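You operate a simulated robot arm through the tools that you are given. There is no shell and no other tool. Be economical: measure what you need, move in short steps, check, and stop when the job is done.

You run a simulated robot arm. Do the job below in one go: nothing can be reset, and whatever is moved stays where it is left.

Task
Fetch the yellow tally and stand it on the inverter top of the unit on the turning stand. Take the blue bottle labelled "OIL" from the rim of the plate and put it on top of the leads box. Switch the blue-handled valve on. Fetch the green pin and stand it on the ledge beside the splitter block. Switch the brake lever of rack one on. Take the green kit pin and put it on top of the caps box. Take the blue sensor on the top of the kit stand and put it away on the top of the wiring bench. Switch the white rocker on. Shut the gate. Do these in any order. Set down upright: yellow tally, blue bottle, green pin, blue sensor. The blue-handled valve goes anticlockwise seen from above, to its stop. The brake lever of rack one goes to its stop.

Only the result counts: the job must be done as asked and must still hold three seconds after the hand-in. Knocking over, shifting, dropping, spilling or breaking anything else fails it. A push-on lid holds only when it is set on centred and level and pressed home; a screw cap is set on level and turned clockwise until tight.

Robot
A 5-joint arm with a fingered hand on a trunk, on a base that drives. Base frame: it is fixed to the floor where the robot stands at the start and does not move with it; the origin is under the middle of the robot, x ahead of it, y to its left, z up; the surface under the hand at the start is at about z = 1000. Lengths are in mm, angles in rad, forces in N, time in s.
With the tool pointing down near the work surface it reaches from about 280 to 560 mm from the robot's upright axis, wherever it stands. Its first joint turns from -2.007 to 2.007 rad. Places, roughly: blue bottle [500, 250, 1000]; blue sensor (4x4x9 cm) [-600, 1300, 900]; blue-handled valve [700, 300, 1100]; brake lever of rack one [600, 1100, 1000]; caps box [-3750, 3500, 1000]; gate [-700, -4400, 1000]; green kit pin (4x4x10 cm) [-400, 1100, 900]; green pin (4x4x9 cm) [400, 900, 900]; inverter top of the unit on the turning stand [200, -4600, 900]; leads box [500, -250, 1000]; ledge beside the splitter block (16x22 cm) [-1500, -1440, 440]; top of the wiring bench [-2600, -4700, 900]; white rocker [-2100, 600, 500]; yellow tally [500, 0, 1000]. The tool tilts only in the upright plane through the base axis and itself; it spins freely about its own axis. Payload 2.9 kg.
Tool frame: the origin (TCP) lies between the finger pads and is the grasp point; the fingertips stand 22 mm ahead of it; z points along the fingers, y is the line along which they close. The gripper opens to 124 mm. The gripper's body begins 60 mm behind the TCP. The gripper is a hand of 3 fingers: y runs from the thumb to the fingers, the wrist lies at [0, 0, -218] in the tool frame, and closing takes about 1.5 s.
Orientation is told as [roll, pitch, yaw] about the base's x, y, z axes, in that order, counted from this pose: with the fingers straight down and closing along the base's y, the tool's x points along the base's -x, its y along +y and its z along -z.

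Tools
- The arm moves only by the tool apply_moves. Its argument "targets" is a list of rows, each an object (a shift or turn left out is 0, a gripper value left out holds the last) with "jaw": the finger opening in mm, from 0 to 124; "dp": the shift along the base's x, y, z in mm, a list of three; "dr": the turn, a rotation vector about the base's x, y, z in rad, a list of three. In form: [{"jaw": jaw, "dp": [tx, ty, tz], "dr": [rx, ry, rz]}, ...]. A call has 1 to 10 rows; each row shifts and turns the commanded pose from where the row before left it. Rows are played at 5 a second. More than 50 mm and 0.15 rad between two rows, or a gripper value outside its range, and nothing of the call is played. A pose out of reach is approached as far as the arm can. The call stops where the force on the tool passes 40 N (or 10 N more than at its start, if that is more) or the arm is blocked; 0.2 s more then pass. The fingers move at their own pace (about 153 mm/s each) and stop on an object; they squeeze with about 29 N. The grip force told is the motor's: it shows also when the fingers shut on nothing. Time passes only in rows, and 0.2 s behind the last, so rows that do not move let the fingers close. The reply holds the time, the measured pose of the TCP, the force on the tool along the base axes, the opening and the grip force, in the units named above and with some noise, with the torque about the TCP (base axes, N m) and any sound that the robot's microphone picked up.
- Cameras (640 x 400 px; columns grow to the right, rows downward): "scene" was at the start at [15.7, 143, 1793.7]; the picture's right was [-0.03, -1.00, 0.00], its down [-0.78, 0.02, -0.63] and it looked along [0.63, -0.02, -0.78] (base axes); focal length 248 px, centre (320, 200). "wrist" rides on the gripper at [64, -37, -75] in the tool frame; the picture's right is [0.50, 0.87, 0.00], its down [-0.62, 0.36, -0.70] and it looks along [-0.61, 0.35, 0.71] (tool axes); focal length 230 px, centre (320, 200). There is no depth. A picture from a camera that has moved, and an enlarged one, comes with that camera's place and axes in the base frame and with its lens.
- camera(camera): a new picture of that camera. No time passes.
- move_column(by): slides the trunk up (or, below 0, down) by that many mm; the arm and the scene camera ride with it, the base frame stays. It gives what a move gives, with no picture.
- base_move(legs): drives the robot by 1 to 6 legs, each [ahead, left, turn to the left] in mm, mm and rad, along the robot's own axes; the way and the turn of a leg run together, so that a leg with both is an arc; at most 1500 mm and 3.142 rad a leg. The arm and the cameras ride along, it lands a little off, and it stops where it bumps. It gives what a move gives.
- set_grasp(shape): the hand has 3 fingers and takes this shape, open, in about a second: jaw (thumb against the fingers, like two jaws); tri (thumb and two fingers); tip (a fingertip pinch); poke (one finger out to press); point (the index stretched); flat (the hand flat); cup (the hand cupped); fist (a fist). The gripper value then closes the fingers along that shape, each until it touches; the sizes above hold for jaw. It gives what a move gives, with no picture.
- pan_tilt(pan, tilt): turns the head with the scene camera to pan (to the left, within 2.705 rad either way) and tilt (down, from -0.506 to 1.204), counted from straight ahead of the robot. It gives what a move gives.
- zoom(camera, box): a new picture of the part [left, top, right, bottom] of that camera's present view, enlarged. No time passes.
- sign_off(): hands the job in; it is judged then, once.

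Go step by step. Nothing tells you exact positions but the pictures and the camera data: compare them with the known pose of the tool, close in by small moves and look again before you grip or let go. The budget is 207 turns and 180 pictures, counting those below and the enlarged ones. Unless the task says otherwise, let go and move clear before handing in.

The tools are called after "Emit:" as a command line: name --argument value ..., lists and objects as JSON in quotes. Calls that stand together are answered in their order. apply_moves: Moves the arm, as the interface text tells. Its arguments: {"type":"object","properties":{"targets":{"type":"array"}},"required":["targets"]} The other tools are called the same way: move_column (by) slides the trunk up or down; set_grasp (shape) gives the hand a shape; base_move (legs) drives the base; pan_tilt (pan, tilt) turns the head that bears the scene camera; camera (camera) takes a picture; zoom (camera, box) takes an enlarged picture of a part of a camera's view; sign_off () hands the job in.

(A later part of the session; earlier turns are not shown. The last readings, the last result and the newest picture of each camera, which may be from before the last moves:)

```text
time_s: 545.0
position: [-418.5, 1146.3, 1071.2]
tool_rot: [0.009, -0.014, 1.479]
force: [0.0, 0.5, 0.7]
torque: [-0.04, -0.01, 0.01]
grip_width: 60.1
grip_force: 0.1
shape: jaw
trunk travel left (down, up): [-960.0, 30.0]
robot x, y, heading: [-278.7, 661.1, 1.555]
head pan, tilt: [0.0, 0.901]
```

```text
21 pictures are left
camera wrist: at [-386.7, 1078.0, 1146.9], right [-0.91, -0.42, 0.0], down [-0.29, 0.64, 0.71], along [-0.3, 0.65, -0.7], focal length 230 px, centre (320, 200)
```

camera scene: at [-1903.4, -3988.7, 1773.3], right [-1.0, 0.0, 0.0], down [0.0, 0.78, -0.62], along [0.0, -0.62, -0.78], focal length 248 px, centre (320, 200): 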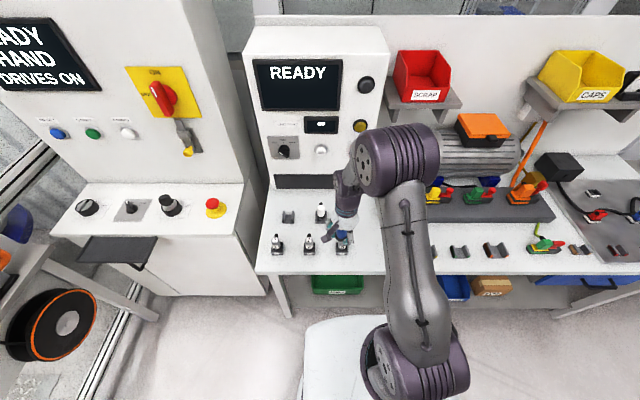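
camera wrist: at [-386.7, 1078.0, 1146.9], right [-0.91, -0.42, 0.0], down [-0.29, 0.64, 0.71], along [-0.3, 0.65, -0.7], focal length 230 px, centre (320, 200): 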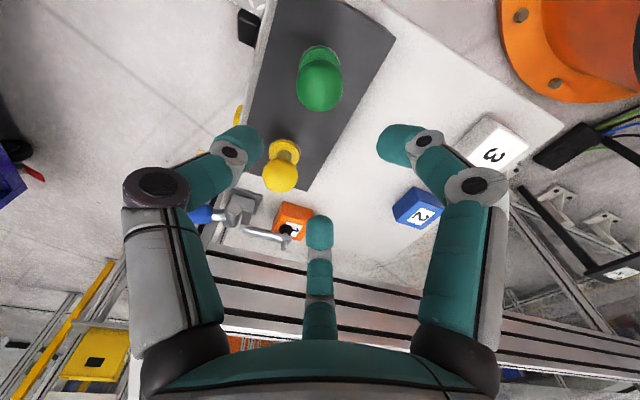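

Ball at (−416, 1142). I descend around it and grip.

Emit:
apply_moves --targets '[{"dp": [2, -4, -40]}, {"dp": [0, 0, -40]}, {"dp": [0, 0, -35]}, {"dp": [0, 0, -24]}, {"jaw": 5}, {}, {}, {}, {}, {}]'

Emit:
apply_moves --targets '[{"dp": [0, 0, 20]}, {"dp": [0, 0, 40]}, {"dp": [0, 0, 40]}, {"dp": [0, 0, 40]}]'

Emit:
camera --camera "wrist"

```text
time_s: 547.2
position: [-415.1, 1144.4, 932.1]
tool_rot: [0.005, -0.013, 1.478]
force: [0.1, 0.1, 0.5]
torque: [-0.02, -0.03, 0.05]
grip_width: 31.0
grip_force: 28.7
shape: jaw
trunk travel left (down, up): [-960.0, 30.0]
robot x, y, heading: [-277.2, 660.2, 1.557]
head pan, tilt: [0.0, 0.901]
```

```text
time_s: 548.2
position: [-416.2, 1142.5, 1076.4]
tool_rot: [0.005, -0.014, 1.478]
force: [0.8, 0.6, -1.8]
torque: [-0.02, -0.01, -0.04]
grip_width: 24.9
grip_force: 29.0
shape: jaw
trunk travel left (down, up): [-960.0, 30.0]
robot x, y, heading: [-279.5, 659.3, 1.552]
head pan, tilt: [0.0, 0.901]
```

```text
20 pictures are left
camera wrist: at [-383.4, 1072.8, 1151.1], right [-0.91, -0.42, 0.0], down [-0.29, 0.64, 0.71], along [-0.3, 0.65, -0.7], focal length 230 px, centre (320, 200)
```

wrist: 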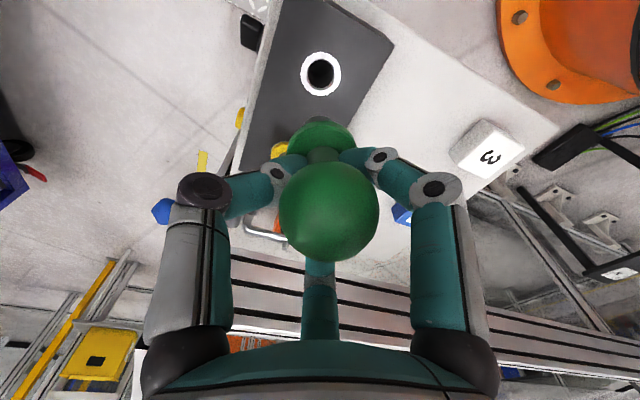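

The kit pin is out and held under its ball. I tuck the arm and drive the known route toward the caps box.

Emit:
apply_moves --targets '[{"dp": [20, -30, 30]}, {"dp": [20, -30, 30]}, {"dp": [20, -30, 20]}]'

Emit:
base_move --legs '[[-250, 0, 0], [0, 0, -1.56], [0, 0, -1.56], [1400, 0, 0]]'

Emit:
move_column --by -200

```text
time_s: 549.0
position: [-353.8, 1052.7, 1154.5]
tool_rot: [0.004, -0.017, 1.478]
force: [0.3, 0.1, -1.7]
torque: [-0.01, 0.02, 0.02]
grip_width: 25.0
grip_force: 29.0
shape: jaw
trunk travel left (down, up): [-960.0, 30.0]
robot x, y, heading: [-276.4, 663.1, 1.555]
head pan, tilt: [0.0, 0.901]
```

```text
time_s: 565.1
position: [-179.2, -1411.0, 1153.8]
tool_rot: [0.006, -0.014, -1.642]
force: [-0.4, 1.0, -2.5]
torque: [-0.02, -0.02, 0.0]
grip_width: 25.0
grip_force: 29.2
shape: jaw
trunk travel left (down, up): [-960.0, 30.0]
robot x, y, heading: [-265.9, -1018.4, -1.563]
head pan, tilt: [0.0, 0.901]
```

```text
time_s: 567.3
position: [-179.5, -1410.9, 952.9]
tool_rot: [0.006, -0.014, -1.642]
force: [0.0, -0.8, -2.7]
torque: [-0.04, -0.02, 0.0]
grip_width: 24.7
grip_force: 29.0
shape: jaw
trunk travel left (down, up): [-760.0, 230.0]
robot x, y, heading: [-264.5, -1019.8, -1.563]
head pan, tilt: [0.0, 0.901]
```

Emit:
base_move --legs '[[1140, 0, 0], [1140, 0, 0], [0, 0, -1.571]]'

Emit:
base_move --legs '[[1080, 0, 0], [0, 300, 0], [1400, 0, 0]]'

```text
time_s: 582.5
position: [-667.6, -3361.5, 954.5]
tool_rot: [0.005, -0.014, 2.989]
force: [-0.6, -1.2, -2.0]
torque: [0.01, 0.05, 0.0]
grip_width: 24.7
grip_force: 29.2
shape: jaw
trunk travel left (down, up): [-760.0, 230.0]
robot x, y, heading: [-271.2, -3307.2, 3.061]
head pan, tilt: [0.0, 0.901]
```

```text
time_s: 596.1
position: [-3099.9, -3548.9, 955.1]
tool_rot: [0.005, -0.012, 3.03]
force: [-0.3, 0.0, -1.2]
torque: [0.0, 0.0, -0.01]
grip_width: 24.7
grip_force: 29.0
shape: jaw
trunk travel left (down, up): [-760.0, 230.0]
robot x, y, heading: [-2705.1, -3477.2, 3.103]
head pan, tilt: [0.0, 0.901]
```

Emit:
base_move --legs '[[1000, 100, 0.038], [930, 0, 0], [0, 0, -1.571], [1300, 0, 0], [1300, 0, 0]]'

```text
time_s: 621.8
position: [-4694.7, -597.8, 954.0]
tool_rot: [0.005, -0.013, 1.478]
force: [0.0, -0.2, -1.9]
torque: [0.04, 0.01, 0.01]
grip_width: 24.6
grip_force: 28.8
shape: jaw
trunk travel left (down, up): [-760.0, 230.0]
robot x, y, heading: [-4617.8, -993.1, 1.552]
head pan, tilt: [0.0, 0.901]
```

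Emit:
base_move --legs '[[1400, 0, 0.019], [1400, 0, 0], [1000, 0, 0]]'

Emit:
pan_tilt --pan -0.75 --tilt 0.55

Emit:
camera --camera "scene"

```text
time_s: 640.4
position: [-4761.5, 3258.4, 952.7]
tool_rot: [0.005, -0.014, 1.526]
force: [-0.3, 0.1, -1.8]
torque: [0.02, -0.02, -0.01]
grip_width: 24.6
grip_force: 28.7
shape: jaw
trunk travel left (down, up): [-760.0, 230.0]
robot x, y, heading: [-4666.0, 2871.1, 1.604]
head pan, tilt: [0.0, 0.901]
```

```text
time_s: 641.5
position: [-4760.7, 3258.2, 954.3]
tool_rot: [0.006, -0.013, 1.524]
force: [0.5, 0.3, -2.2]
torque: [-0.03, -0.02, 0.0]
grip_width: 24.6
grip_force: 29.1
shape: jaw
trunk travel left (down, up): [-760.0, 230.0]
robot x, y, heading: [-4666.8, 2866.7, 1.603]
head pan, tilt: [-0.75, 0.55]
```

```text
19 pictures are left
camera scene: at [-4749.1, 2872.6, 1682.5], right [0.75, -0.66, 0.0], down [-0.34, -0.39, -0.85], along [0.56, 0.64, -0.52], focal length 248 px, centre (320, 200)
```

scene: 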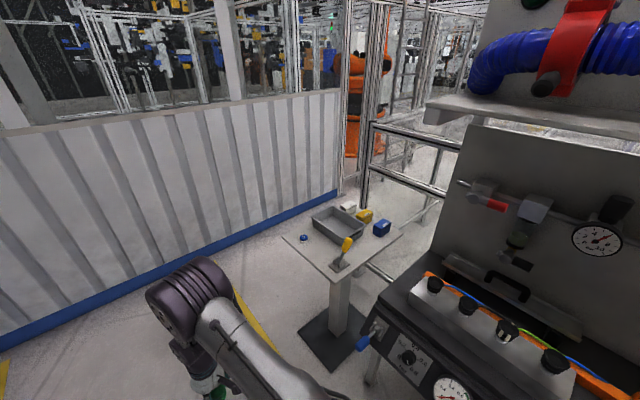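

The small table carries a grey bin, and white, yellow and blue boxes. I zoom to identify the caps box.

Emit:
zoom --camera "scene" --box '[270, 190, 420, 290]'

```text
4.00 times, centred on (345, 240) of scene
camera zoom: at [-4749.1, 2872.6, 1682.5], right [0.75, -0.66, 0.0], down [-0.34, -0.39, -0.85], along [0.56, 0.64, -0.52], focal length 993 px, centre (220, 40)
```

zoom: 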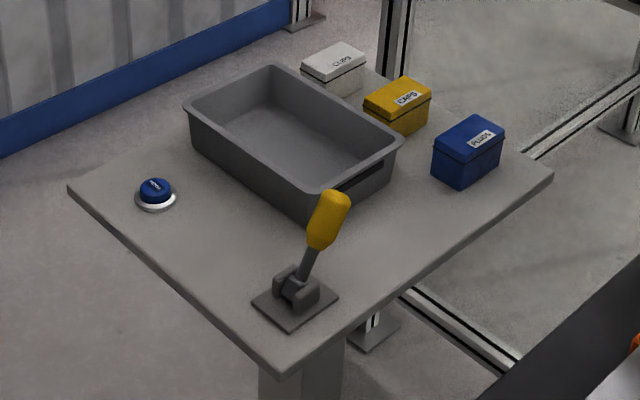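

Yellow is "CAPS", top ≈ x −3862…−3782, y 3534…3584, z≈905. I turn to face +x and drive up to the table from the west.

Emit:
base_move --legs '[[0, 0, -1.603], [0, 690, 0], [190, 0, 0]]'

```text
time_s: 650.3
position: [-4122.6, 3684.9, 952.8]
tool_rot: [0.004, -0.014, -0.02]
force: [-0.4, 0.1, -2.5]
torque: [0.07, 0.01, -0.01]
grip_width: 24.7
grip_force: 29.1
shape: jaw
trunk travel left (down, up): [-760.0, 230.0]
robot x, y, heading: [-4510.6, 3580.4, 0.05]
head pan, tilt: [-0.75, 0.55]
```

I raise at once (the pin passed low over the table), square up and inch closer.

Emit:
move_column --by 130

Emit:
base_move --legs '[[0, -20, -0.05], [60, 0, 0], [35, 0, 0]]'

```text
time_s: 651.9
position: [-4123.8, 3684.9, 1083.5]
tool_rot: [0.007, -0.013, -0.019]
force: [0.0, -0.5, -2.0]
torque: [-0.02, -0.01, -0.01]
grip_width: 24.4
grip_force: 28.9
shape: jaw
trunk travel left (down, up): [-890.0, 100.0]
robot x, y, heading: [-4512.5, 3578.5, 0.052]
head pan, tilt: [-0.75, 0.55]
```

```text
time_s: 653.7
position: [-4026.8, 3646.3, 1085.9]
tool_rot: [0.005, -0.019, -0.071]
force: [-0.1, -0.2, -2.2]
torque: [0.01, -0.07, -0.03]
grip_width: 24.3
grip_force: 28.6
shape: jaw
trunk travel left (down, up): [-890.0, 100.0]
robot x, y, heading: [-4414.4, 3559.7, 0.006]
head pan, tilt: [-0.75, 0.55]
```

No bump. Now I extend the arm level with the shoulder over the box, then look.

Emit:
apply_moves --targets '[{"dp": [20, -20, 40]}, {"dp": [25, -20, 35]}, {"dp": [35, -16, 5]}, {"dp": [35, -16, 0]}, {"dp": [35, -15, 0]}, {"dp": [32, 0, 0]}, {}]'

Emit:
camera --camera "wrist"

```text
time_s: 655.3
position: [-3844.3, 3556.0, 1167.8]
tool_rot: [0.002, -0.014, -0.072]
force: [0.2, -0.4, -1.6]
torque: [0.01, -0.01, -0.01]
grip_width: 24.4
grip_force: 29.2
shape: jaw
trunk travel left (down, up): [-890.0, 100.0]
robot x, y, heading: [-4414.7, 3560.2, 0.008]
head pan, tilt: [-0.75, 0.55]
```

```text
17 pictures are left
camera wrist: at [-3910.8, 3523.2, 1242.1], right [-0.44, 0.9, -0.01], down [0.63, 0.31, 0.71], along [0.64, 0.31, -0.7], focal length 230 px, centre (320, 200)
```

wrist: 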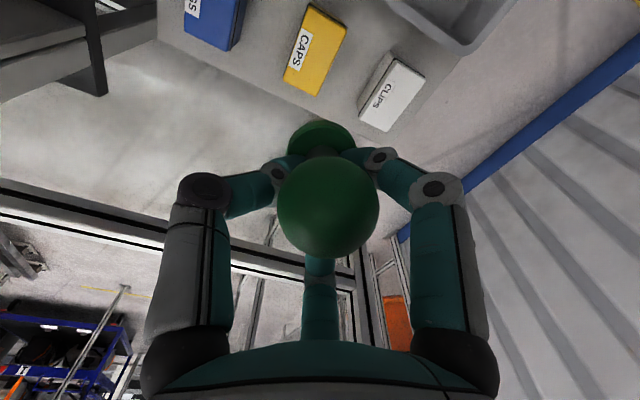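

The yellow CAPS box is right below; centre ≈ (−3841, 3549). I correct by a few millimetres and lower the trunk.

Emit:
apply_moves --targets '[{"dp": [3, -6, 0]}, {}]'

Emit:
move_column --by -160

Emit:
camera --camera "wrist"

```text
time_s: 655.9
position: [-3837.7, 3551.9, 1165.9]
tool_rot: [-0.001, -0.014, -0.073]
force: [0.1, -0.7, -1.7]
torque: [0.03, -0.02, -0.03]
grip_width: 24.3
grip_force: 29.5
shape: jaw
trunk travel left (down, up): [-890.0, 100.0]
robot x, y, heading: [-4413.2, 3558.4, 0.008]
head pan, tilt: [-0.75, 0.55]
```

```text
time_s: 657.8
position: [-3837.8, 3551.8, 1004.2]
tool_rot: [-0.002, -0.014, -0.072]
force: [0.4, 0.5, -2.2]
torque: [-0.02, -0.03, 0.0]
grip_width: 24.1
grip_force: 29.2
shape: jaw
trunk travel left (down, up): [-730.0, 260.0]
robot x, y, heading: [-4417.1, 3558.4, 0.002]
head pan, tilt: [-0.75, 0.55]
```

```text
16 pictures are left
camera wrist: at [-3905.8, 3518.1, 1080.7], right [-0.44, 0.9, -0.01], down [0.63, 0.31, 0.71], along [0.64, 0.31, -0.7], focal length 230 px, centre (320, 200)
```

wrist: 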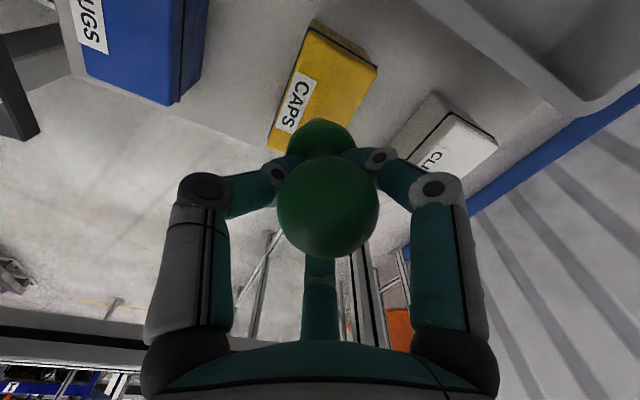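

Well centred over the CAPS box. I creep down by small arm steps.

Emit:
apply_moves --targets '[{"dp": [0, 0, -6]}, {"dp": [0, 0, -4]}, {"dp": [0, 0, -3]}, {"dp": [0, 0, -3]}, {}]'

Emit:
apply_moves --targets '[{"dp": [0, 0, -2]}, {"dp": [0, 0, -2]}, {"dp": [0, 0, -2]}, {}]'

```text
time_s: 659.0
position: [-3839.4, 3550.4, 989.5]
tool_rot: [0.0, -0.013, -0.072]
force: [0.2, -0.8, -2.1]
torque: [0.01, 0.01, 0.02]
grip_width: 24.2
grip_force: 29.3
shape: jaw
trunk travel left (down, up): [-730.0, 260.0]
robot x, y, heading: [-4415.3, 3555.7, 0.003]
head pan, tilt: [-0.75, 0.55]
```

```text
time_s: 660.0
position: [-3838.6, 3550.0, 983.5]
tool_rot: [0.0, -0.013, -0.072]
force: [0.1, 0.4, -1.8]
torque: [-0.02, -0.04, -0.01]
grip_width: 24.0
grip_force: 28.9
shape: jaw
trunk travel left (down, up): [-730.0, 260.0]
robot x, y, heading: [-4414.2, 3558.7, 0.004]
head pan, tilt: [-0.75, 0.55]
```

Emit:
apply_moves --targets '[{"dp": [0, 0, -2]}, {"dp": [0, 0, -2]}, {"dp": [0, 0, -2]}, {}]'

Emit:
apply_moves --targets '[{"dp": [0, 0, -1]}, {"dp": [0, 0, -1]}, {"dp": [0, 0, -1]}, {}]'

```text
time_s: 661.0
position: [-3841.0, 3551.5, 981.4]
tool_rot: [0.003, -0.019, -0.071]
force: [3.6, -0.7, 19.2]
torque: [-0.04, -0.09, -0.01]
grip_width: 24.8
grip_force: 29.4
shape: jaw
trunk travel left (down, up): [-730.0, 260.0]
robot x, y, heading: [-4415.6, 3558.1, 0.005]
head pan, tilt: [-0.75, 0.55]
```

```text
time_s: 662.0
position: [-3839.3, 3551.4, 979.7]
tool_rot: [0.004, -0.026, -0.072]
force: [0.9, 0.2, 23.5]
torque: [-0.05, 0.11, -0.03]
grip_width: 25.8
grip_force: 28.9
shape: jaw
trunk travel left (down, up): [-730.0, 260.0]
robot x, y, heading: [-4410.3, 3561.0, 0.005]
head pan, tilt: [-0.75, 0.55]
stopped in row 4: the force on the tool passed its limit at 41 N (the readings are from after the stop); the commanded pose is now the measured one
```

Firm contact. I ease off, open and rise.

Emit:
apply_moves --targets '[{"dp": [0, 0, 1.5]}, {}, {"jaw": 35}, {}, {"jaw": 66}, {}, {}, {}]'

Emit:
move_column --by 170

Emit:
camera --camera "wrist"

```text
time_s: 663.8
position: [-3839.2, 3550.2, 977.9]
tool_rot: [0.0, -0.018, -0.071]
force: [0.2, -0.2, 0.8]
torque: [0.0, 0.0, 0.01]
grip_width: 65.7
grip_force: 0.0
shape: jaw
trunk travel left (down, up): [-730.0, 260.0]
robot x, y, heading: [-4411.8, 3562.5, -0.001]
head pan, tilt: [-0.75, 0.55]
```

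```text
time_s: 665.7
position: [-3838.2, 3550.2, 1148.1]
tool_rot: [0.0, -0.017, -0.069]
force: [-0.2, -0.5, 0.5]
torque: [0.0, 0.0, 0.02]
grip_width: 65.5
grip_force: 0.1
shape: jaw
trunk travel left (down, up): [-900.0, 90.0]
robot x, y, heading: [-4415.7, 3559.7, 0.004]
head pan, tilt: [-0.75, 0.55]
```

```text
15 pictures are left
camera wrist: at [-3906.2, 3517.4, 1222.4], right [-0.44, 0.9, -0.01], down [0.63, 0.31, 0.71], along [0.64, 0.31, -0.7], focal length 230 px, centre (320, 200)
```

wrist: 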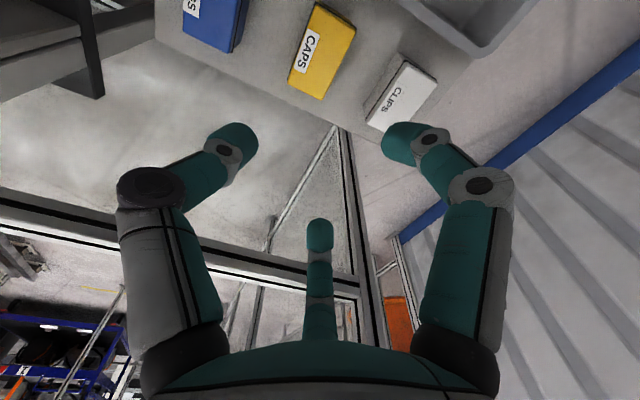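

The pin is not on the box! I look with the scene camera.

Emit:
pan_tilt --pan 0.0 --tilt 0.8

Emit:
camera --camera "scene"

```text
time_s: 666.8
position: [-3838.1, 3549.7, 1146.6]
tool_rot: [0.0, -0.017, -0.071]
force: [0.6, 0.2, 0.0]
torque: [0.04, -0.03, -0.01]
grip_width: 65.7
grip_force: 0.2
shape: jaw
trunk travel left (down, up): [-900.0, 90.0]
robot x, y, heading: [-4414.9, 3559.3, 0.005]
head pan, tilt: [0.0, 0.799]
```

```text
14 pictures are left
camera scene: at [-4394.7, 3704.7, 1801.2], right [0.0, -1.0, 0.0], down [-0.72, 0.0, -0.7], along [0.7, 0.0, -0.72], focal length 248 px, centre (320, 200)
```

scene: 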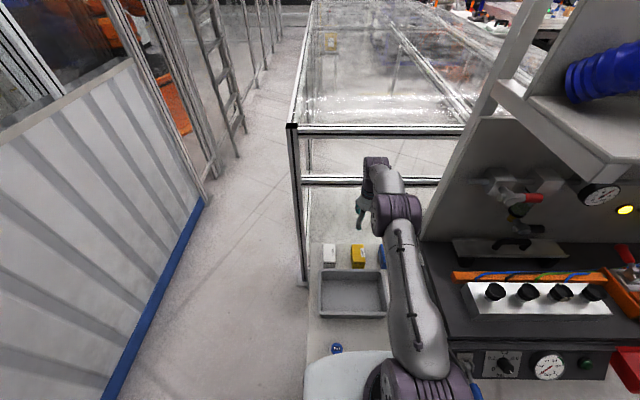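

Emit:
zoom --camera "scene" --box '[285, 180, 405, 290]'

```text
3.64 times, centred on (345, 235) of scene
camera zoom: at [-4394.7, 3704.7, 1801.2], right [0.0, -1.0, 0.0], down [-0.72, 0.0, -0.7], along [0.7, 0.0, -0.72], focal length 902 px, centre (229, 73)
```

zoom: 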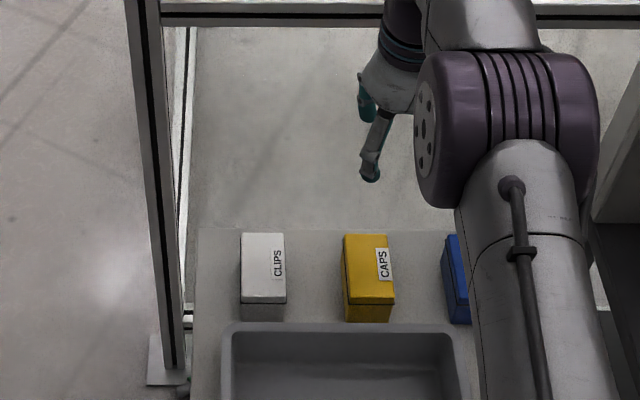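

Not visible yet. I swing the arm aside and look again.

Emit:
apply_moves --targets '[{"dp": [-40, 20, 0]}, {"dp": [-40, 20, 0]}, {"dp": [-40, 20, 0]}, {"dp": [-40, 20, 0]}, {"dp": [-30, 40, 0]}, {"dp": [0, 50, 0]}, {"dp": [0, 50, 0]}]'

Emit:
pan_tilt --pan -0.45 --tilt 0.75

Emit:
camera --camera "scene"

```text
time_s: 668.4
position: [-4032.1, 3772.9, 1150.1]
tool_rot: [0.005, -0.012, -0.072]
force: [0.2, 0.6, -0.3]
torque: [-0.02, -0.01, 0.0]
grip_width: 66.0
grip_force: 0.0
shape: jaw
trunk travel left (down, up): [-900.0, 90.0]
robot x, y, heading: [-4414.3, 3558.0, 0.005]
head pan, tilt: [0.0, 0.799]
```

```text
time_s: 669.3
position: [-4031.2, 3770.1, 1151.0]
tool_rot: [0.008, -0.011, -0.073]
force: [-0.4, -0.2, 0.0]
torque: [0.0, -0.01, 0.01]
grip_width: 65.6
grip_force: 0.0
shape: jaw
trunk travel left (down, up): [-900.0, 90.0]
robot x, y, heading: [-4413.9, 3559.0, 0.006]
head pan, tilt: [-0.45, 0.75]
```

```text
12 pictures are left
camera scene: at [-4400.6, 3668.8, 1805.1], right [-0.43, -0.9, 0.0], down [-0.62, 0.29, -0.73], along [0.66, -0.31, -0.68], focal length 248 px, centre (320, 200)
```

scene: 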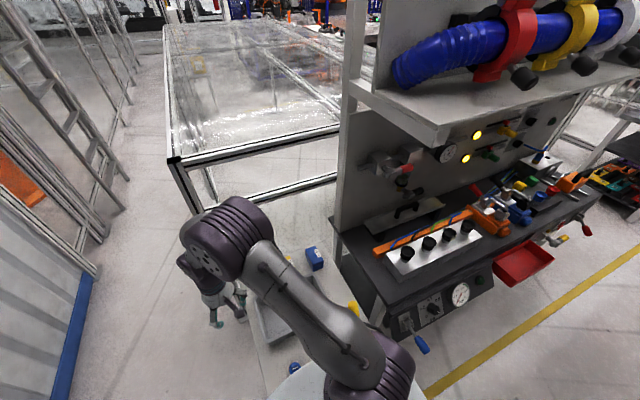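

I zoom into the area around and behind the table for the missing pin.

Emit:
zoom --camera "scene" --box '[180, 170, 380, 320]'

```text
2.67 times, centred on (280, 245) of scene
camera zoom: at [-4400.6, 3668.8, 1805.1], right [-0.43, -0.9, 0.0], down [-0.62, 0.29, -0.73], along [0.66, -0.31, -0.68], focal length 662 px, centre (427, 80)
```

zoom: 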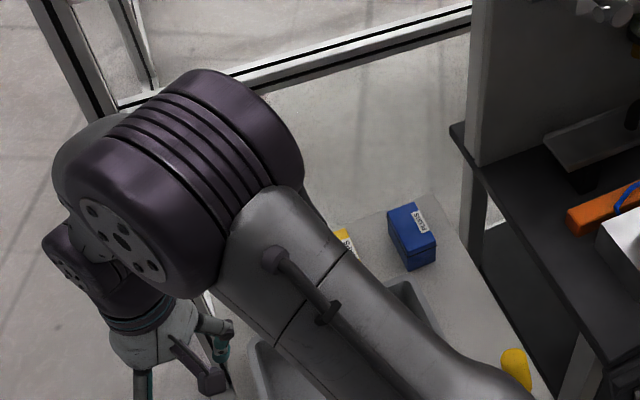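

Still hidden. I swing the arm to the other side for a clear view of the table.

Emit:
apply_moves --targets '[{"dp": [8, -48, 0]}, {"dp": [5, -48, 0]}, {"dp": [3, -48, 0]}, {"dp": [0, -48, 0]}, {"dp": [-5, -48, 0]}, {"dp": [-12, -47, 0]}, {"dp": [-20, -44, 0]}, {"dp": [-30, -38, 0]}, {"dp": [-35, -33, 0]}, {"dp": [-40, -28, 0]}]'

Emit:
apply_moves --targets '[{"dp": [-45, -15, 0]}, {"dp": [-45, -10, 0]}, {"dp": [-45, -5, 0]}]'

Emit:
pan_tilt --pan -0.2 --tilt 0.85

Emit:
zoom --camera "scene" --box '[190, 100, 450, 340]'

```text
time_s: 671.5
position: [-4154.9, 3334.4, 1154.4]
tool_rot: [-0.006, -0.011, -0.072]
force: [-0.4, 0.0, 0.4]
torque: [0.01, -0.02, -0.02]
grip_width: 65.8
grip_force: 0.2
shape: jaw
trunk travel left (down, up): [-900.0, 90.0]
robot x, y, heading: [-4413.1, 3561.7, 0.002]
head pan, tilt: [-0.45, 0.75]
```

```text
time_s: 672.3
position: [-4289.6, 3309.8, 1148.6]
tool_rot: [-0.005, -0.003, -0.069]
force: [-0.1, -0.5, 0.0]
torque: [-0.03, -0.02, 0.0]
grip_width: 65.8
grip_force: 0.2
shape: jaw
trunk travel left (down, up): [-900.0, 90.0]
robot x, y, heading: [-4415.4, 3562.6, 0.002]
head pan, tilt: [-0.45, 0.75]
```

```text
time_s: 673.1
position: [-4287.0, 3309.1, 1150.1]
tool_rot: [-0.006, -0.003, -0.071]
force: [-0.4, 0.5, 0.2]
torque: [-0.02, 0.02, -0.01]
grip_width: 65.6
grip_force: 0.0
shape: jaw
trunk travel left (down, up): [-900.0, 90.0]
robot x, y, heading: [-4417.8, 3557.8, 0.003]
head pan, tilt: [-0.201, 0.85]
```

```text
1.67 times, centred on (320, 220) of scene
camera zoom: at [-4398.6, 3688.9, 1797.2], right [-0.2, -0.98, 0.0], down [-0.74, 0.15, -0.66], along [0.65, -0.13, -0.75], focal length 414 px, centre (320, 167)
```

zoom: 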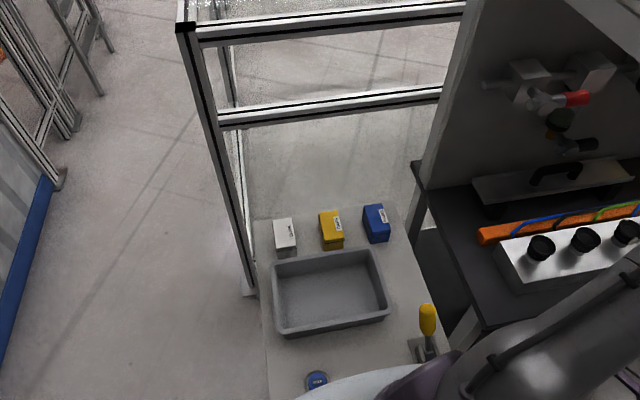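

The table and floor in view are clear, so the pin must have dropped behind the table's far edge (floor strip x −3750…−3515). I go round the north side and look under with the trunk low.

Emit:
base_move --legs '[[0, 450, 0], [0, 0, -1.571], [0, 620, 0]]'

Emit:
pan_tilt --pan 0.1 --tilt 0.95

Emit:
move_column --by -400

Emit:
move_column --by -300

Emit:
camera --camera "scene"

```text
time_s: 682.8
position: [-4049.6, 3877.9, 1149.2]
tool_rot: [-0.006, -0.002, -1.676]
force: [0.0, -0.1, 0.3]
torque: [0.02, 0.0, -0.01]
grip_width: 65.8
grip_force: 0.1
shape: jaw
trunk travel left (down, up): [-900.0, 90.0]
robot x, y, heading: [-3798.4, 3997.5, -1.594]
head pan, tilt: [-0.201, 0.85]
```

```text
time_s: 683.5
position: [-4049.5, 3877.7, 1149.3]
tool_rot: [-0.004, -0.002, -1.674]
force: [0.4, -0.5, -0.2]
torque: [0.02, 0.01, -0.01]
grip_width: 65.9
grip_force: 0.0
shape: jaw
trunk travel left (down, up): [-900.0, 90.0]
robot x, y, heading: [-3798.4, 3997.7, -1.592]
head pan, tilt: [0.099, 0.949]
```

```text
time_s: 687.4
position: [-4048.3, 3878.1, 748.5]
tool_rot: [-0.005, -0.002, -1.674]
force: [-0.4, -0.5, -0.3]
torque: [-0.03, 0.03, -0.01]
grip_width: 65.5
grip_force: 0.0
shape: jaw
trunk travel left (down, up): [-500.0, 490.0]
robot x, y, heading: [-3794.3, 4000.2, -1.595]
head pan, tilt: [0.099, 0.949]
```

```text
time_s: 690.4
position: [-4049.1, 3878.2, 449.0]
tool_rot: [-0.004, -0.002, -1.673]
force: [0.4, 0.2, 0.3]
torque: [0.01, -0.06, 0.01]
grip_width: 65.5
grip_force: 0.0
shape: jaw
trunk travel left (down, up): [-200.0, 790.0]
robot x, y, heading: [-3793.4, 3999.1, -1.6]
head pan, tilt: [0.099, 0.949]
```

```text
9 pictures are left
camera scene: at [-3644.0, 3981.9, 1089.7], right [-1.0, -0.07, 0.0], down [-0.06, 0.81, -0.58], along [0.04, -0.58, -0.81], focal length 248 px, centre (320, 200)
```

scene: 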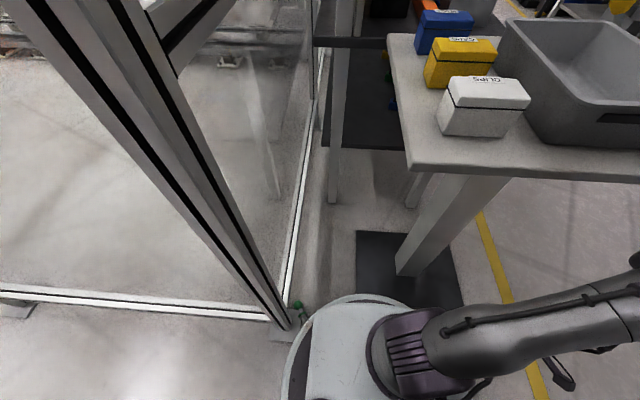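

There it is: the green pin lies on the floor by the fence post, near (−3542, 3757). I zoom to get its orientation.

Emit:
zoom --camera "scene" --box '[270, 280, 340, 340]'

```text
6.67 times, centred on (305, 310) of scene
camera zoom: at [-3644.0, 3981.9, 1089.7], right [-1.0, -0.07, 0.0], down [-0.06, 0.81, -0.58], along [0.04, -0.58, -0.81], focal length 1654 px, centre (420, -533)
```

zoom: 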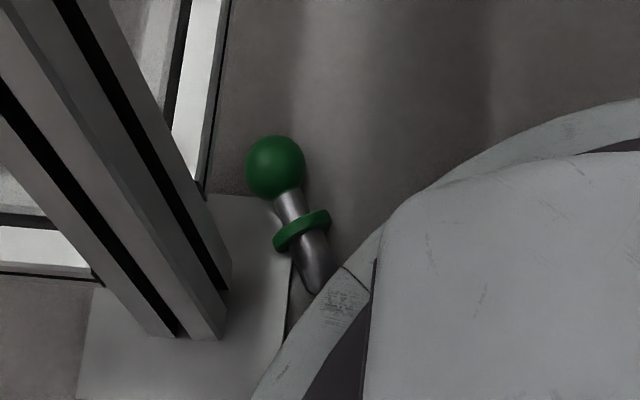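

The pin lies with its ball at (−3540, 3747), peg toward the robot. I back the base off, swing the arm round low, tilt it outward and approach.

Emit:
base_move --legs '[[-80, -80, 0]]'

Emit:
apply_moves --targets '[{"jaw": 56, "dp": [18.3, -36, 0], "dr": [0, 0, 0.12]}, {"dp": [18.3, -36, 0], "dr": [0, 0, 0.12]}, {"dp": [18.3, -36, 0], "dr": [0, 0, 0.12]}, {"dp": [30, -30, 0], "dr": [0, 0, 0.12]}, {"dp": [30, -30, 0], "dr": [0, 0, 0.12]}, {"dp": [30, -30, 0], "dr": [0, 0, 0.12]}, {"dp": [36.7, -16.7, 0], "dr": [0, 0, 0.12]}, {"dp": [36.7, -16.7, 0], "dr": [0, 0, 0.12]}, {"dp": [36.7, -16.7, 0], "dr": [0, 0, 0.12]}]'

Emit:
apply_moves --targets '[{"dp": [36.7, 3.3, 0], "dr": [0, 0, 0.12]}, {"dp": [36.7, 3.3, 0], "dr": [0, 0, 0.12]}, {"dp": [36.7, 3.3, 0], "dr": [0, 0, 0.12]}, {"dp": [33.3, 10, 0], "dr": [0, 0, 0.12]}, {"dp": [33.3, 10, 0], "dr": [0, 0, 0.12]}, {"dp": [33.3, 10, 0], "dr": [0, 0, 0.12]}, {"dp": [26.7, 10, 0], "dr": [0, 0, 0.12]}, {"dp": [26.7, 10, 0], "dr": [0, 0, 0.12]}, {"dp": [26.7, 10, 0], "dr": [0, 0, 0.12]}]'

Emit:
move_column --by -198

Emit:
apply_moves --targets '[{"dp": [3, 0, -20], "dr": [-0.09, -0.087, 0]}, {"dp": [3, 0, -20], "dr": [-0.09, -0.087, 0]}, {"dp": [3, 0, -20], "dr": [-0.09, -0.087, 0]}, {"dp": [2, 0, -20], "dr": [-0.09, -0.087, 0]}]'

```text
time_s: 691.6
position: [-4129.2, 3959.1, 449.7]
tool_rot: [-0.005, -0.002, -1.673]
force: [-0.3, 0.2, -0.1]
torque: [-0.01, -0.02, 0.0]
grip_width: 65.8
grip_force: 0.1
shape: jaw
trunk travel left (down, up): [-200.0, 790.0]
robot x, y, heading: [-3875.9, 4078.6, -1.596]
head pan, tilt: [0.099, 0.949]
```

```text
time_s: 693.6
position: [-3891.2, 3722.0, 451.4]
tool_rot: [0.006, -0.031, -0.608]
force: [-0.3, -0.3, -0.2]
torque: [0.03, 0.01, -0.04]
grip_width: 56.3
grip_force: 0.1
shape: jaw
trunk travel left (down, up): [-200.0, 790.0]
robot x, y, heading: [-3877.0, 4080.9, -1.607]
head pan, tilt: [0.099, 0.949]
```

```text
time_s: 694.4
position: [-3834.4, 3732.1, 412.6]
tool_rot: [0.18, 0.123, -0.386]
force: [0.5, -0.9, 6.5]
torque: [-0.03, 0.07, 0.02]
grip_width: 56.3
grip_force: 0.0
shape: jaw
trunk travel left (down, up): [-200.0, 790.0]
robot x, y, heading: [-3915.2, 4037.7, -1.723]
head pan, tilt: [0.099, 0.949]
stopped in row 4: the arm was blocked; the commanded pose is now the measured one
```

```text
time_s: 694.7
position: [-3794.5, 3676.6, 365.5]
tool_rot: [0.186, 0.195, -0.378]
force: [-1.7, 0.0, 3.0]
torque: [-0.17, -0.08, 0.02]
grip_width: 56.0
grip_force: 0.1
shape: jaw
trunk travel left (down, up): [-192.0, 798.0]
robot x, y, heading: [-3913.7, 4027.5, -1.731]
head pan, tilt: [0.099, 0.949]
stopped: the arm was blocked; the commanded pose is now the measured one
```

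```text
time_s: 695.7
position: [-3786.6, 3697.5, 291.5]
tool_rot: [-0.142, -0.167, -0.392]
force: [1.0, 0.0, 0.2]
torque: [0.02, 0.0, 0.04]
grip_width: 55.8
grip_force: 0.0
shape: jaw
out of reach, approached as far as the arm can: row 1, 2, 3, 4
trunk travel left (down, up): [-192.0, 798.0]
robot x, y, heading: [-3921.8, 4035.8, -1.745]
head pan, tilt: [0.099, 0.949]
```

The arm was blocked by something (likely the table) and the base got nudged. I must look.

Emit:
camera --camera "scene"

```text
7 pictures are left
camera scene: at [-3772.6, 3998.1, 1081.4], right [-1.0, 0.07, 0.0], down [0.06, 0.81, -0.58], along [-0.04, -0.58, -0.81], focal length 248 px, centre (320, 200)
```

scene: 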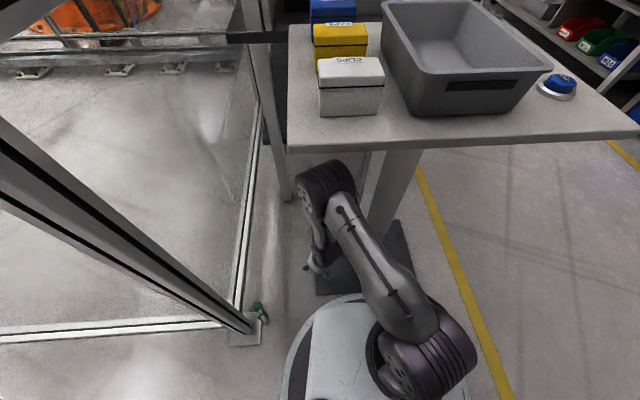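

The table items are untouched; the arm merely caught under the tabletop. I back the base so the arm comes clear, then lower and approach the pin from the open side.

Emit:
base_move --legs '[[-133, 0, 0], [0, 100, 0.175]]'

Emit:
move_column --by -150

Emit:
apply_moves --targets '[{"dr": [0, 0, 0.148]}, {"dr": [0, 0, 0.148]}, {"dr": [0, 0, 0.148]}, {"dr": [0, 0, 0.148]}, {"dr": [0, 0, 0.148]}, {"dr": [-0.12, -0.075, 0]}, {"dr": [-0.12, -0.075, 0]}]'

```text
time_s: 697.8
position: [-3608.0, 3850.3, 291.6]
tool_rot: [-0.14, -0.165, -0.217]
force: [-0.1, 0.2, 0.2]
torque: [0.02, 0.02, 0.0]
grip_width: 56.1
grip_force: 0.1
shape: jaw
trunk travel left (down, up): [-192.0, 798.0]
robot x, y, heading: [-3796.0, 4158.1, -1.569]
head pan, tilt: [0.099, 0.949]
```

```text
time_s: 699.5
position: [-3607.3, 3851.3, 142.2]
tool_rot: [-0.143, -0.165, -0.217]
force: [-0.6, 0.2, -0.3]
torque: [0.01, 0.04, 0.03]
grip_width: 56.2
grip_force: 0.1
shape: jaw
trunk travel left (down, up): [-42.0, 948.0]
robot x, y, heading: [-3797.4, 4158.6, -1.567]
head pan, tilt: [0.099, 0.949]
```

```text
time_s: 701.1
position: [-3567.9, 3887.4, 140.8]
tool_rot: [-0.457, -0.133, 0.554]
force: [0.5, -0.3, 0.1]
torque: [-0.02, -0.02, 0.01]
grip_width: 55.8
grip_force: 0.1
shape: jaw
out of reach, approached as far as the arm can: row 1, 2, 3, 4, 5, 7
trunk travel left (down, up): [-42.0, 948.0]
robot x, y, heading: [-3797.4, 4162.4, -1.568]
head pan, tilt: [0.099, 0.949]
```

Emit:
apply_moves --targets '[{"dp": [-16, -24, 0]}, {"dp": [-16, -24, 0]}, {"dp": [13, -30, -15]}, {"dp": [14, -31, -15]}, {}]'

Emit:
camera --camera "wrist"

```text
time_s: 702.4
position: [-3531.2, 3814.1, 111.4]
tool_rot: [-0.462, -0.105, 0.539]
force: [-3.3, -0.7, 0.2]
torque: [-0.05, -0.01, -0.13]
grip_width: 54.8
grip_force: 0.1
shape: jaw
out of reach, approached as far as the arm can: row 1, 2, 3, 4
trunk travel left (down, up): [-42.0, 948.0]
robot x, y, heading: [-3795.4, 4162.6, -1.569]
head pan, tilt: [0.099, 0.949]
```

```text
6 pictures are left
camera wrist: at [-3592.6, 3776.0, 188.0], right [-0.79, 0.43, -0.44], down [0.16, 0.83, 0.53], along [0.59, 0.35, -0.73], focal length 230 px, centre (320, 200)
```

wrist: 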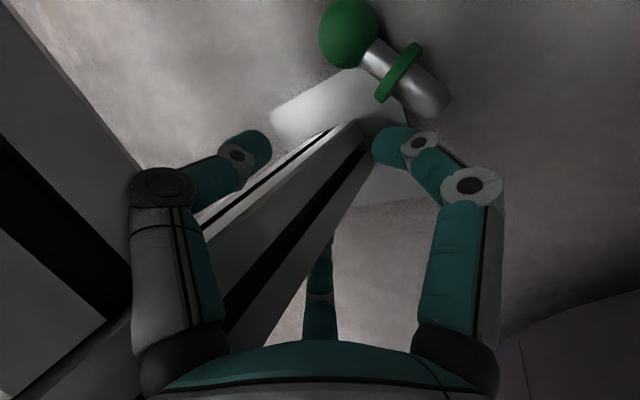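

The ball is confirmed at (−3538, 3746). I realign the tilt plane with the arm, approach along the tool axis and close on the ball.

Emit:
apply_moves --targets '[{"dp": [-15, 0, 5], "dr": [0, 0, -0.13]}, {"dp": [-14, -16, 0], "dr": [0, 0, -0.13]}, {"dp": [0, -17, -15]}, {}]'

```text
time_s: 703.4
position: [-3588.1, 3761.2, 100.2]
tool_rot: [-0.46, -0.132, 0.293]
force: [0.5, 0.8, 0.7]
torque: [0.01, 0.0, -0.01]
grip_width: 55.6
grip_force: 0.1
shape: jaw
out of reach, approached as far as the arm can: row 1, 2, 3
trunk travel left (down, up): [-42.0, 948.0]
robot x, y, heading: [-3793.0, 4163.7, -1.565]
head pan, tilt: [0.099, 0.949]
```

Emit:
apply_moves --targets '[{"dr": [0, 0, 0.08]}, {}]'

```text
time_s: 704.0
position: [-3580.2, 3766.5, 101.6]
tool_rot: [-0.462, -0.107, 0.362]
force: [-0.4, -0.5, -0.1]
torque: [-0.01, -0.01, 0.03]
grip_width: 56.0
grip_force: 0.0
shape: jaw
out of reach, approached as far as the arm can: row 1
trunk travel left (down, up): [-42.0, 948.0]
robot x, y, heading: [-3800.5, 4163.3, -1.569]
head pan, tilt: [0.099, 0.949]
```

Emit:
apply_moves --targets '[{"dr": [0, 0, 0.08]}, {"dp": [5, -8, -18]}, {"dp": [5, -8, -18]}, {}]'

```text
time_s: 705.0
position: [-3541.1, 3772.3, 66.0]
tool_rot: [-0.459, -0.11, 0.443]
force: [-4.9, 1.8, 1.7]
torque: [0.04, 0.05, 0.22]
grip_width: 55.1
grip_force: 0.1
shape: jaw
out of reach, approached as far as the arm can: row 1, 2, 3
trunk travel left (down, up): [-42.0, 948.0]
robot x, y, heading: [-3795.7, 4161.3, -1.563]
head pan, tilt: [0.099, 0.949]
```

Emit:
apply_moves --targets '[{"jaw": 48, "dp": [-8, -4, 0]}, {"dp": [0, -10, -18]}, {"dp": [0, -8, -18]}, {}]'

Emit:
camera --camera "wrist"

```text
time_s: 706.0
position: [-3534.8, 3763.2, 27.5]
tool_rot: [-0.461, -0.11, 0.441]
force: [-25.0, 7.2, 17.9]
torque: [0.09, 0.51, 0.58]
grip_width: 47.3
grip_force: 0.1
shape: jaw
out of reach, approached as far as the arm can: row 1, 2, 3
trunk travel left (down, up): [-42.0, 948.0]
robot x, y, heading: [-3799.6, 4163.4, -1.565]
head pan, tilt: [0.099, 0.949]
```

```text
5 pictures are left
camera wrist: at [-3600.4, 3731.5, 105.5], right [-0.74, 0.51, -0.44], down [0.24, 0.81, 0.53], along [0.63, 0.29, -0.72], focal length 230 px, centre (320, 200)
```

wrist: 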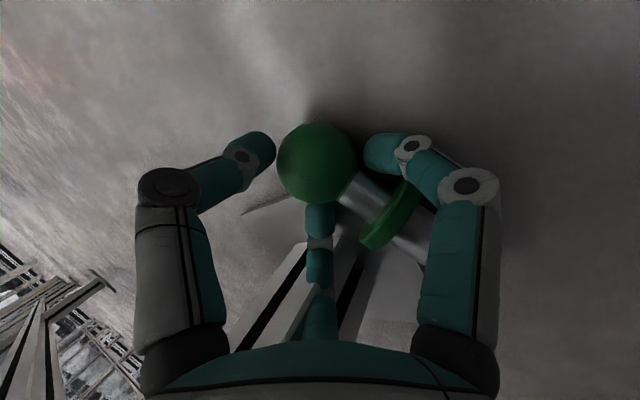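

The ball sits right between the fingers. I close and lift.

Emit:
apply_moves --targets '[{"jaw": 36}, {}, {"jaw": 5}, {}, {}, {}, {}, {"dp": [-8, 8, 20]}, {"dp": [-12, 10, 30]}, {"dp": [-15, 10, 40]}]'

```text
time_s: 708.1
position: [-3560.9, 3797.1, 123.6]
tool_rot: [-0.462, -0.11, 0.444]
force: [-0.5, 0.1, -2.4]
torque: [0.0, -0.05, -0.03]
grip_width: 30.8
grip_force: 28.8
shape: jaw
out of reach, approached as far as the arm can: row 9, 10
trunk travel left (down, up): [-42.0, 948.0]
robot x, y, heading: [-3799.8, 4164.5, -1.562]
head pan, tilt: [0.099, 0.949]
```

The ball is gripped (31 mm) and lifted. I move west clear of everything, raise the trunk, and return to the west side of the table.

Emit:
base_move --legs '[[-100, 0, 0], [0, -615, 0]]'

Emit:
move_column --by 400

Emit:
move_column --by 400

Emit:
move_column --by 140

Emit:
base_move --legs '[[0, 0, 1.565], [0, -600, 0]]'

```text
time_s: 712.4
position: [-4175.1, 3894.1, 124.2]
tool_rot: [-0.462, -0.111, 0.461]
force: [-0.3, 0.1, -2.4]
torque: [-0.01, 0.0, -0.04]
grip_width: 31.0
grip_force: 28.9
shape: jaw
trunk travel left (down, up): [-42.0, 948.0]
robot x, y, heading: [-4419.7, 4258.7, -1.551]
head pan, tilt: [0.099, 0.949]
```

```text
time_s: 716.2
position: [-4173.1, 3893.3, 521.5]
tool_rot: [-0.46, -0.11, 0.459]
force: [-0.2, 0.2, -2.2]
torque: [0.0, -0.04, -0.01]
grip_width: 30.6
grip_force: 28.9
shape: jaw
trunk travel left (down, up): [-442.0, 548.0]
robot x, y, heading: [-4418.5, 4250.1, -1.548]
head pan, tilt: [0.099, 0.949]
```

```text
time_s: 720.0
position: [-4175.3, 3892.4, 923.0]
tool_rot: [-0.461, -0.109, 0.461]
force: [-0.1, 0.1, -1.6]
torque: [-0.03, -0.04, 0.01]
grip_width: 31.0
grip_force: 29.7
shape: jaw
trunk travel left (down, up): [-842.0, 148.0]
robot x, y, heading: [-4421.4, 4253.1, -1.548]
head pan, tilt: [0.099, 0.949]
```

```text
time_s: 721.7
position: [-4174.7, 3893.2, 1061.6]
tool_rot: [-0.462, -0.112, 0.461]
force: [-0.6, -0.3, -2.1]
torque: [0.02, -0.05, 0.0]
grip_width: 30.8
grip_force: 29.6
shape: jaw
trunk travel left (down, up): [-982.0, 8.0]
robot x, y, heading: [-4418.5, 4253.9, -1.548]
head pan, tilt: [0.099, 0.949]
```

```text
time_s: 728.9
position: [-4057.1, 3861.7, 1063.0]
tool_rot: [-0.459, -0.111, 1.993]
force: [0.6, 0.3, -2.3]
torque: [0.02, 0.01, 0.02]
grip_width: 30.7
grip_force: 28.6
shape: jaw
trunk travel left (down, up): [-982.0, 8.0]
robot x, y, heading: [-4430.4, 3632.3, -0.018]
head pan, tilt: [0.099, 0.949]
```

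Emit:
base_move --legs '[[0, -110, 0.018]]'

Emit:
apply_moves --targets '[{"dp": [29, -25, 0], "dr": [0, 0, -0.063]}, {"dp": [29, -25, 0], "dr": [0, 0, -0.063]}, {"dp": [29, -25, 0], "dr": [0, 0, -0.063]}, {"dp": [29, -25, 0], "dr": [0, 0, -0.063]}, {"dp": [29, -25, 0], "dr": [0, 0, -0.063]}, {"dp": [29, -25, -10], "dr": [0, 0, -0.063]}, {"dp": [29, -25, -20], "dr": [0, 0, -0.063]}, {"dp": [29, -25, -20], "dr": [0, 0, -0.063]}, {}]'

```text
time_s: 730.1
position: [-4062.8, 3758.6, 1062.6]
tool_rot: [-0.46, -0.109, 2.013]
force: [0.3, -0.4, -2.4]
torque: [0.02, -0.02, 0.0]
grip_width: 30.7
grip_force: 28.9
shape: jaw
trunk travel left (down, up): [-982.0, 8.0]
robot x, y, heading: [-4425.6, 3522.8, 0.005]
head pan, tilt: [0.099, 0.949]
```

```text
time_s: 732.1
position: [-3845.5, 3594.0, 1012.2]
tool_rot: [-0.463, -0.107, 1.504]
force: [0.7, -0.5, -1.6]
torque: [0.02, -0.02, 0.0]
grip_width: 30.1
grip_force: 29.1
shape: jaw
out of reach, approached as far as the arm can: row 2, 3, 4, 5, 6
trunk travel left (down, up): [-982.0, 8.0]
robot x, y, heading: [-4426.6, 3520.9, -0.006]
head pan, tilt: [0.099, 0.949]
```

Emit:
apply_moves --targets '[{"dp": [4, -4, -10], "dr": [0, 0, -0.05]}, {"dp": [3, -4, -10], "dr": [0, 0, -0.04]}, {"dp": [0, 0, -20]}, {}]'

Emit:
camera --camera "wrist"

```text
time_s: 733.1
position: [-3835.6, 3570.8, 972.0]
tool_rot: [-0.459, -0.121, 1.423]
force: [-0.9, 0.5, -2.6]
torque: [-0.03, -0.04, -0.01]
grip_width: 30.5
grip_force: 29.2
shape: jaw
out of reach, approached as far as the arm can: row 2, 3
trunk travel left (down, up): [-982.0, 8.0]
robot x, y, heading: [-4430.1, 3521.4, -0.001]
head pan, tilt: [0.099, 0.949]
```

```text
4 pictures are left
camera wrist: at [-3846.1, 3497.4, 1048.1], right [-0.83, -0.33, -0.44], down [-0.54, 0.64, 0.54], along [0.1, 0.69, -0.71], focal length 230 px, centre (320, 200)
```

wrist: 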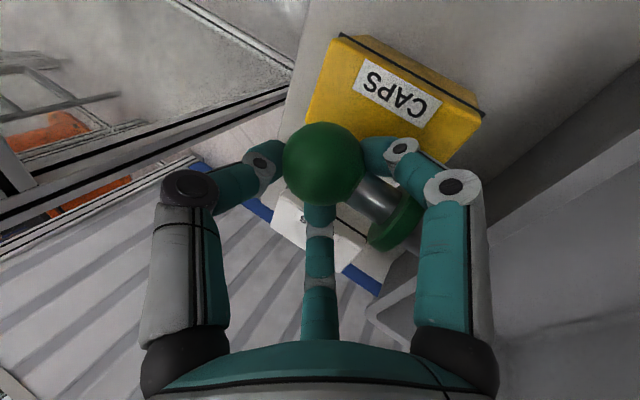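

The pin lies along the box direction, ball ≈ (−3827, 3561); box centre ≈ (−3836, 3547). I shift (+8, −14) and lower to contact.

Emit:
apply_moves --targets '[{"dp": [8, -14, 0], "dr": [0, 0, -0.025]}, {}, {"dp": [0, 0, -15]}, {"dp": [0, 0, -10]}, {"dp": [0, 0, -4]}, {}]'

Emit:
apply_moves --targets '[{"dp": [0, 0, -2]}, {"dp": [0, 0, -2]}, {}]'

Emit:
apply_moves --targets '[{"dp": [0, 0, -2]}, {"dp": [0, 0, -1]}, {}]'

```text
time_s: 734.5
position: [-3836.5, 3551.3, 950.4]
tool_rot: [-0.46, -0.116, 1.397]
force: [-0.8, -0.3, -1.6]
torque: [0.02, -0.04, -0.02]
grip_width: 30.3
grip_force: 29.1
shape: jaw
out of reach, approached as far as the arm can: row 3, 4
trunk travel left (down, up): [-982.0, 8.0]
robot x, y, heading: [-4430.5, 3519.9, 0.004]
head pan, tilt: [0.099, 0.949]
```

```text
time_s: 735.3
position: [-3837.1, 3550.9, 948.8]
tool_rot: [-0.462, -0.117, 1.396]
force: [0.2, 0.3, -1.7]
torque: [0.02, -0.02, 0.03]
grip_width: 30.3
grip_force: 28.7
shape: jaw
out of reach, approached as far as the arm can: row 1
trunk travel left (down, up): [-982.0, 8.0]
robot x, y, heading: [-4426.4, 3521.7, 0.0]
head pan, tilt: [0.099, 0.949]
```

```text
time_s: 736.1
position: [-3839.1, 3549.1, 948.0]
tool_rot: [-0.463, -0.116, 1.397]
force: [3.8, -0.1, 7.6]
torque: [-0.07, 0.02, 0.0]
grip_width: 30.4
grip_force: 28.8
shape: jaw
trunk travel left (down, up): [-982.0, 8.0]
robot x, y, heading: [-4428.3, 3521.5, -0.0]
head pan, tilt: [0.099, 0.949]
```

Light contact (≈9 N). I open slowly and retract along the tool axis.

Emit:
apply_moves --targets '[{"dp": [0, 0, 0.7]}, {"jaw": 34}, {}, {"jaw": 38}, {}, {"jaw": 46}, {}, {"jaw": 60}, {}, {}]'

Emit:
apply_moves --targets '[{"dp": [-10, 0, 20]}, {"dp": [-20, 0, 40]}, {"dp": [-20, 0, 40]}, {"dp": [-20, 0, 40]}]'

Emit:
camera --camera "wrist"

```text
time_s: 738.3
position: [-3840.0, 3548.6, 945.6]
tool_rot: [-0.46, -0.115, 1.395]
force: [1.4, 1.3, 6.6]
torque: [-0.09, 0.04, -0.03]
grip_width: 56.7
grip_force: 0.0
shape: jaw
out of reach, approached as far as the arm can: row 1
trunk travel left (down, up): [-982.0, 8.0]
robot x, y, heading: [-4426.2, 3520.6, 0.005]
head pan, tilt: [0.099, 0.949]
```

```text
time_s: 739.3
position: [-3799.1, 3552.8, 1021.7]
tool_rot: [-0.458, -0.117, 1.397]
force: [-0.3, 0.3, 0.2]
torque: [0.01, -0.01, 0.06]
grip_width: 59.8
grip_force: 0.0
shape: jaw
out of reach, approached as far as the arm can: row 1, 2, 3, 4
trunk travel left (down, up): [-982.0, 8.0]
robot x, y, heading: [-4428.1, 3521.3, 0.007]
head pan, tilt: [0.099, 0.949]
```

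```text
3 pictures are left
camera wrist: at [-3812.0, 3480.3, 1098.4], right [-0.84, -0.31, -0.44], down [-0.52, 0.66, 0.54], along [0.12, 0.69, -0.72], focal length 230 px, centre (320, 200)
```

wrist: 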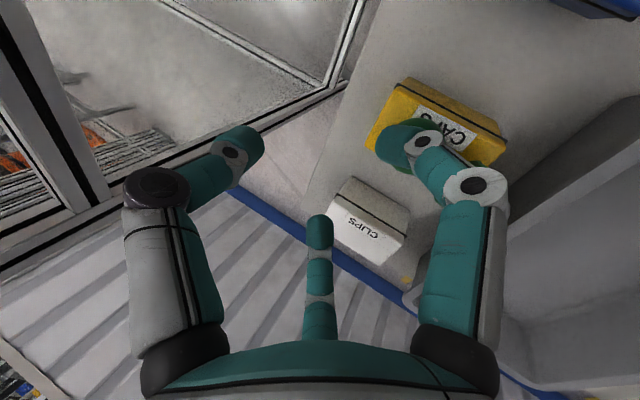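

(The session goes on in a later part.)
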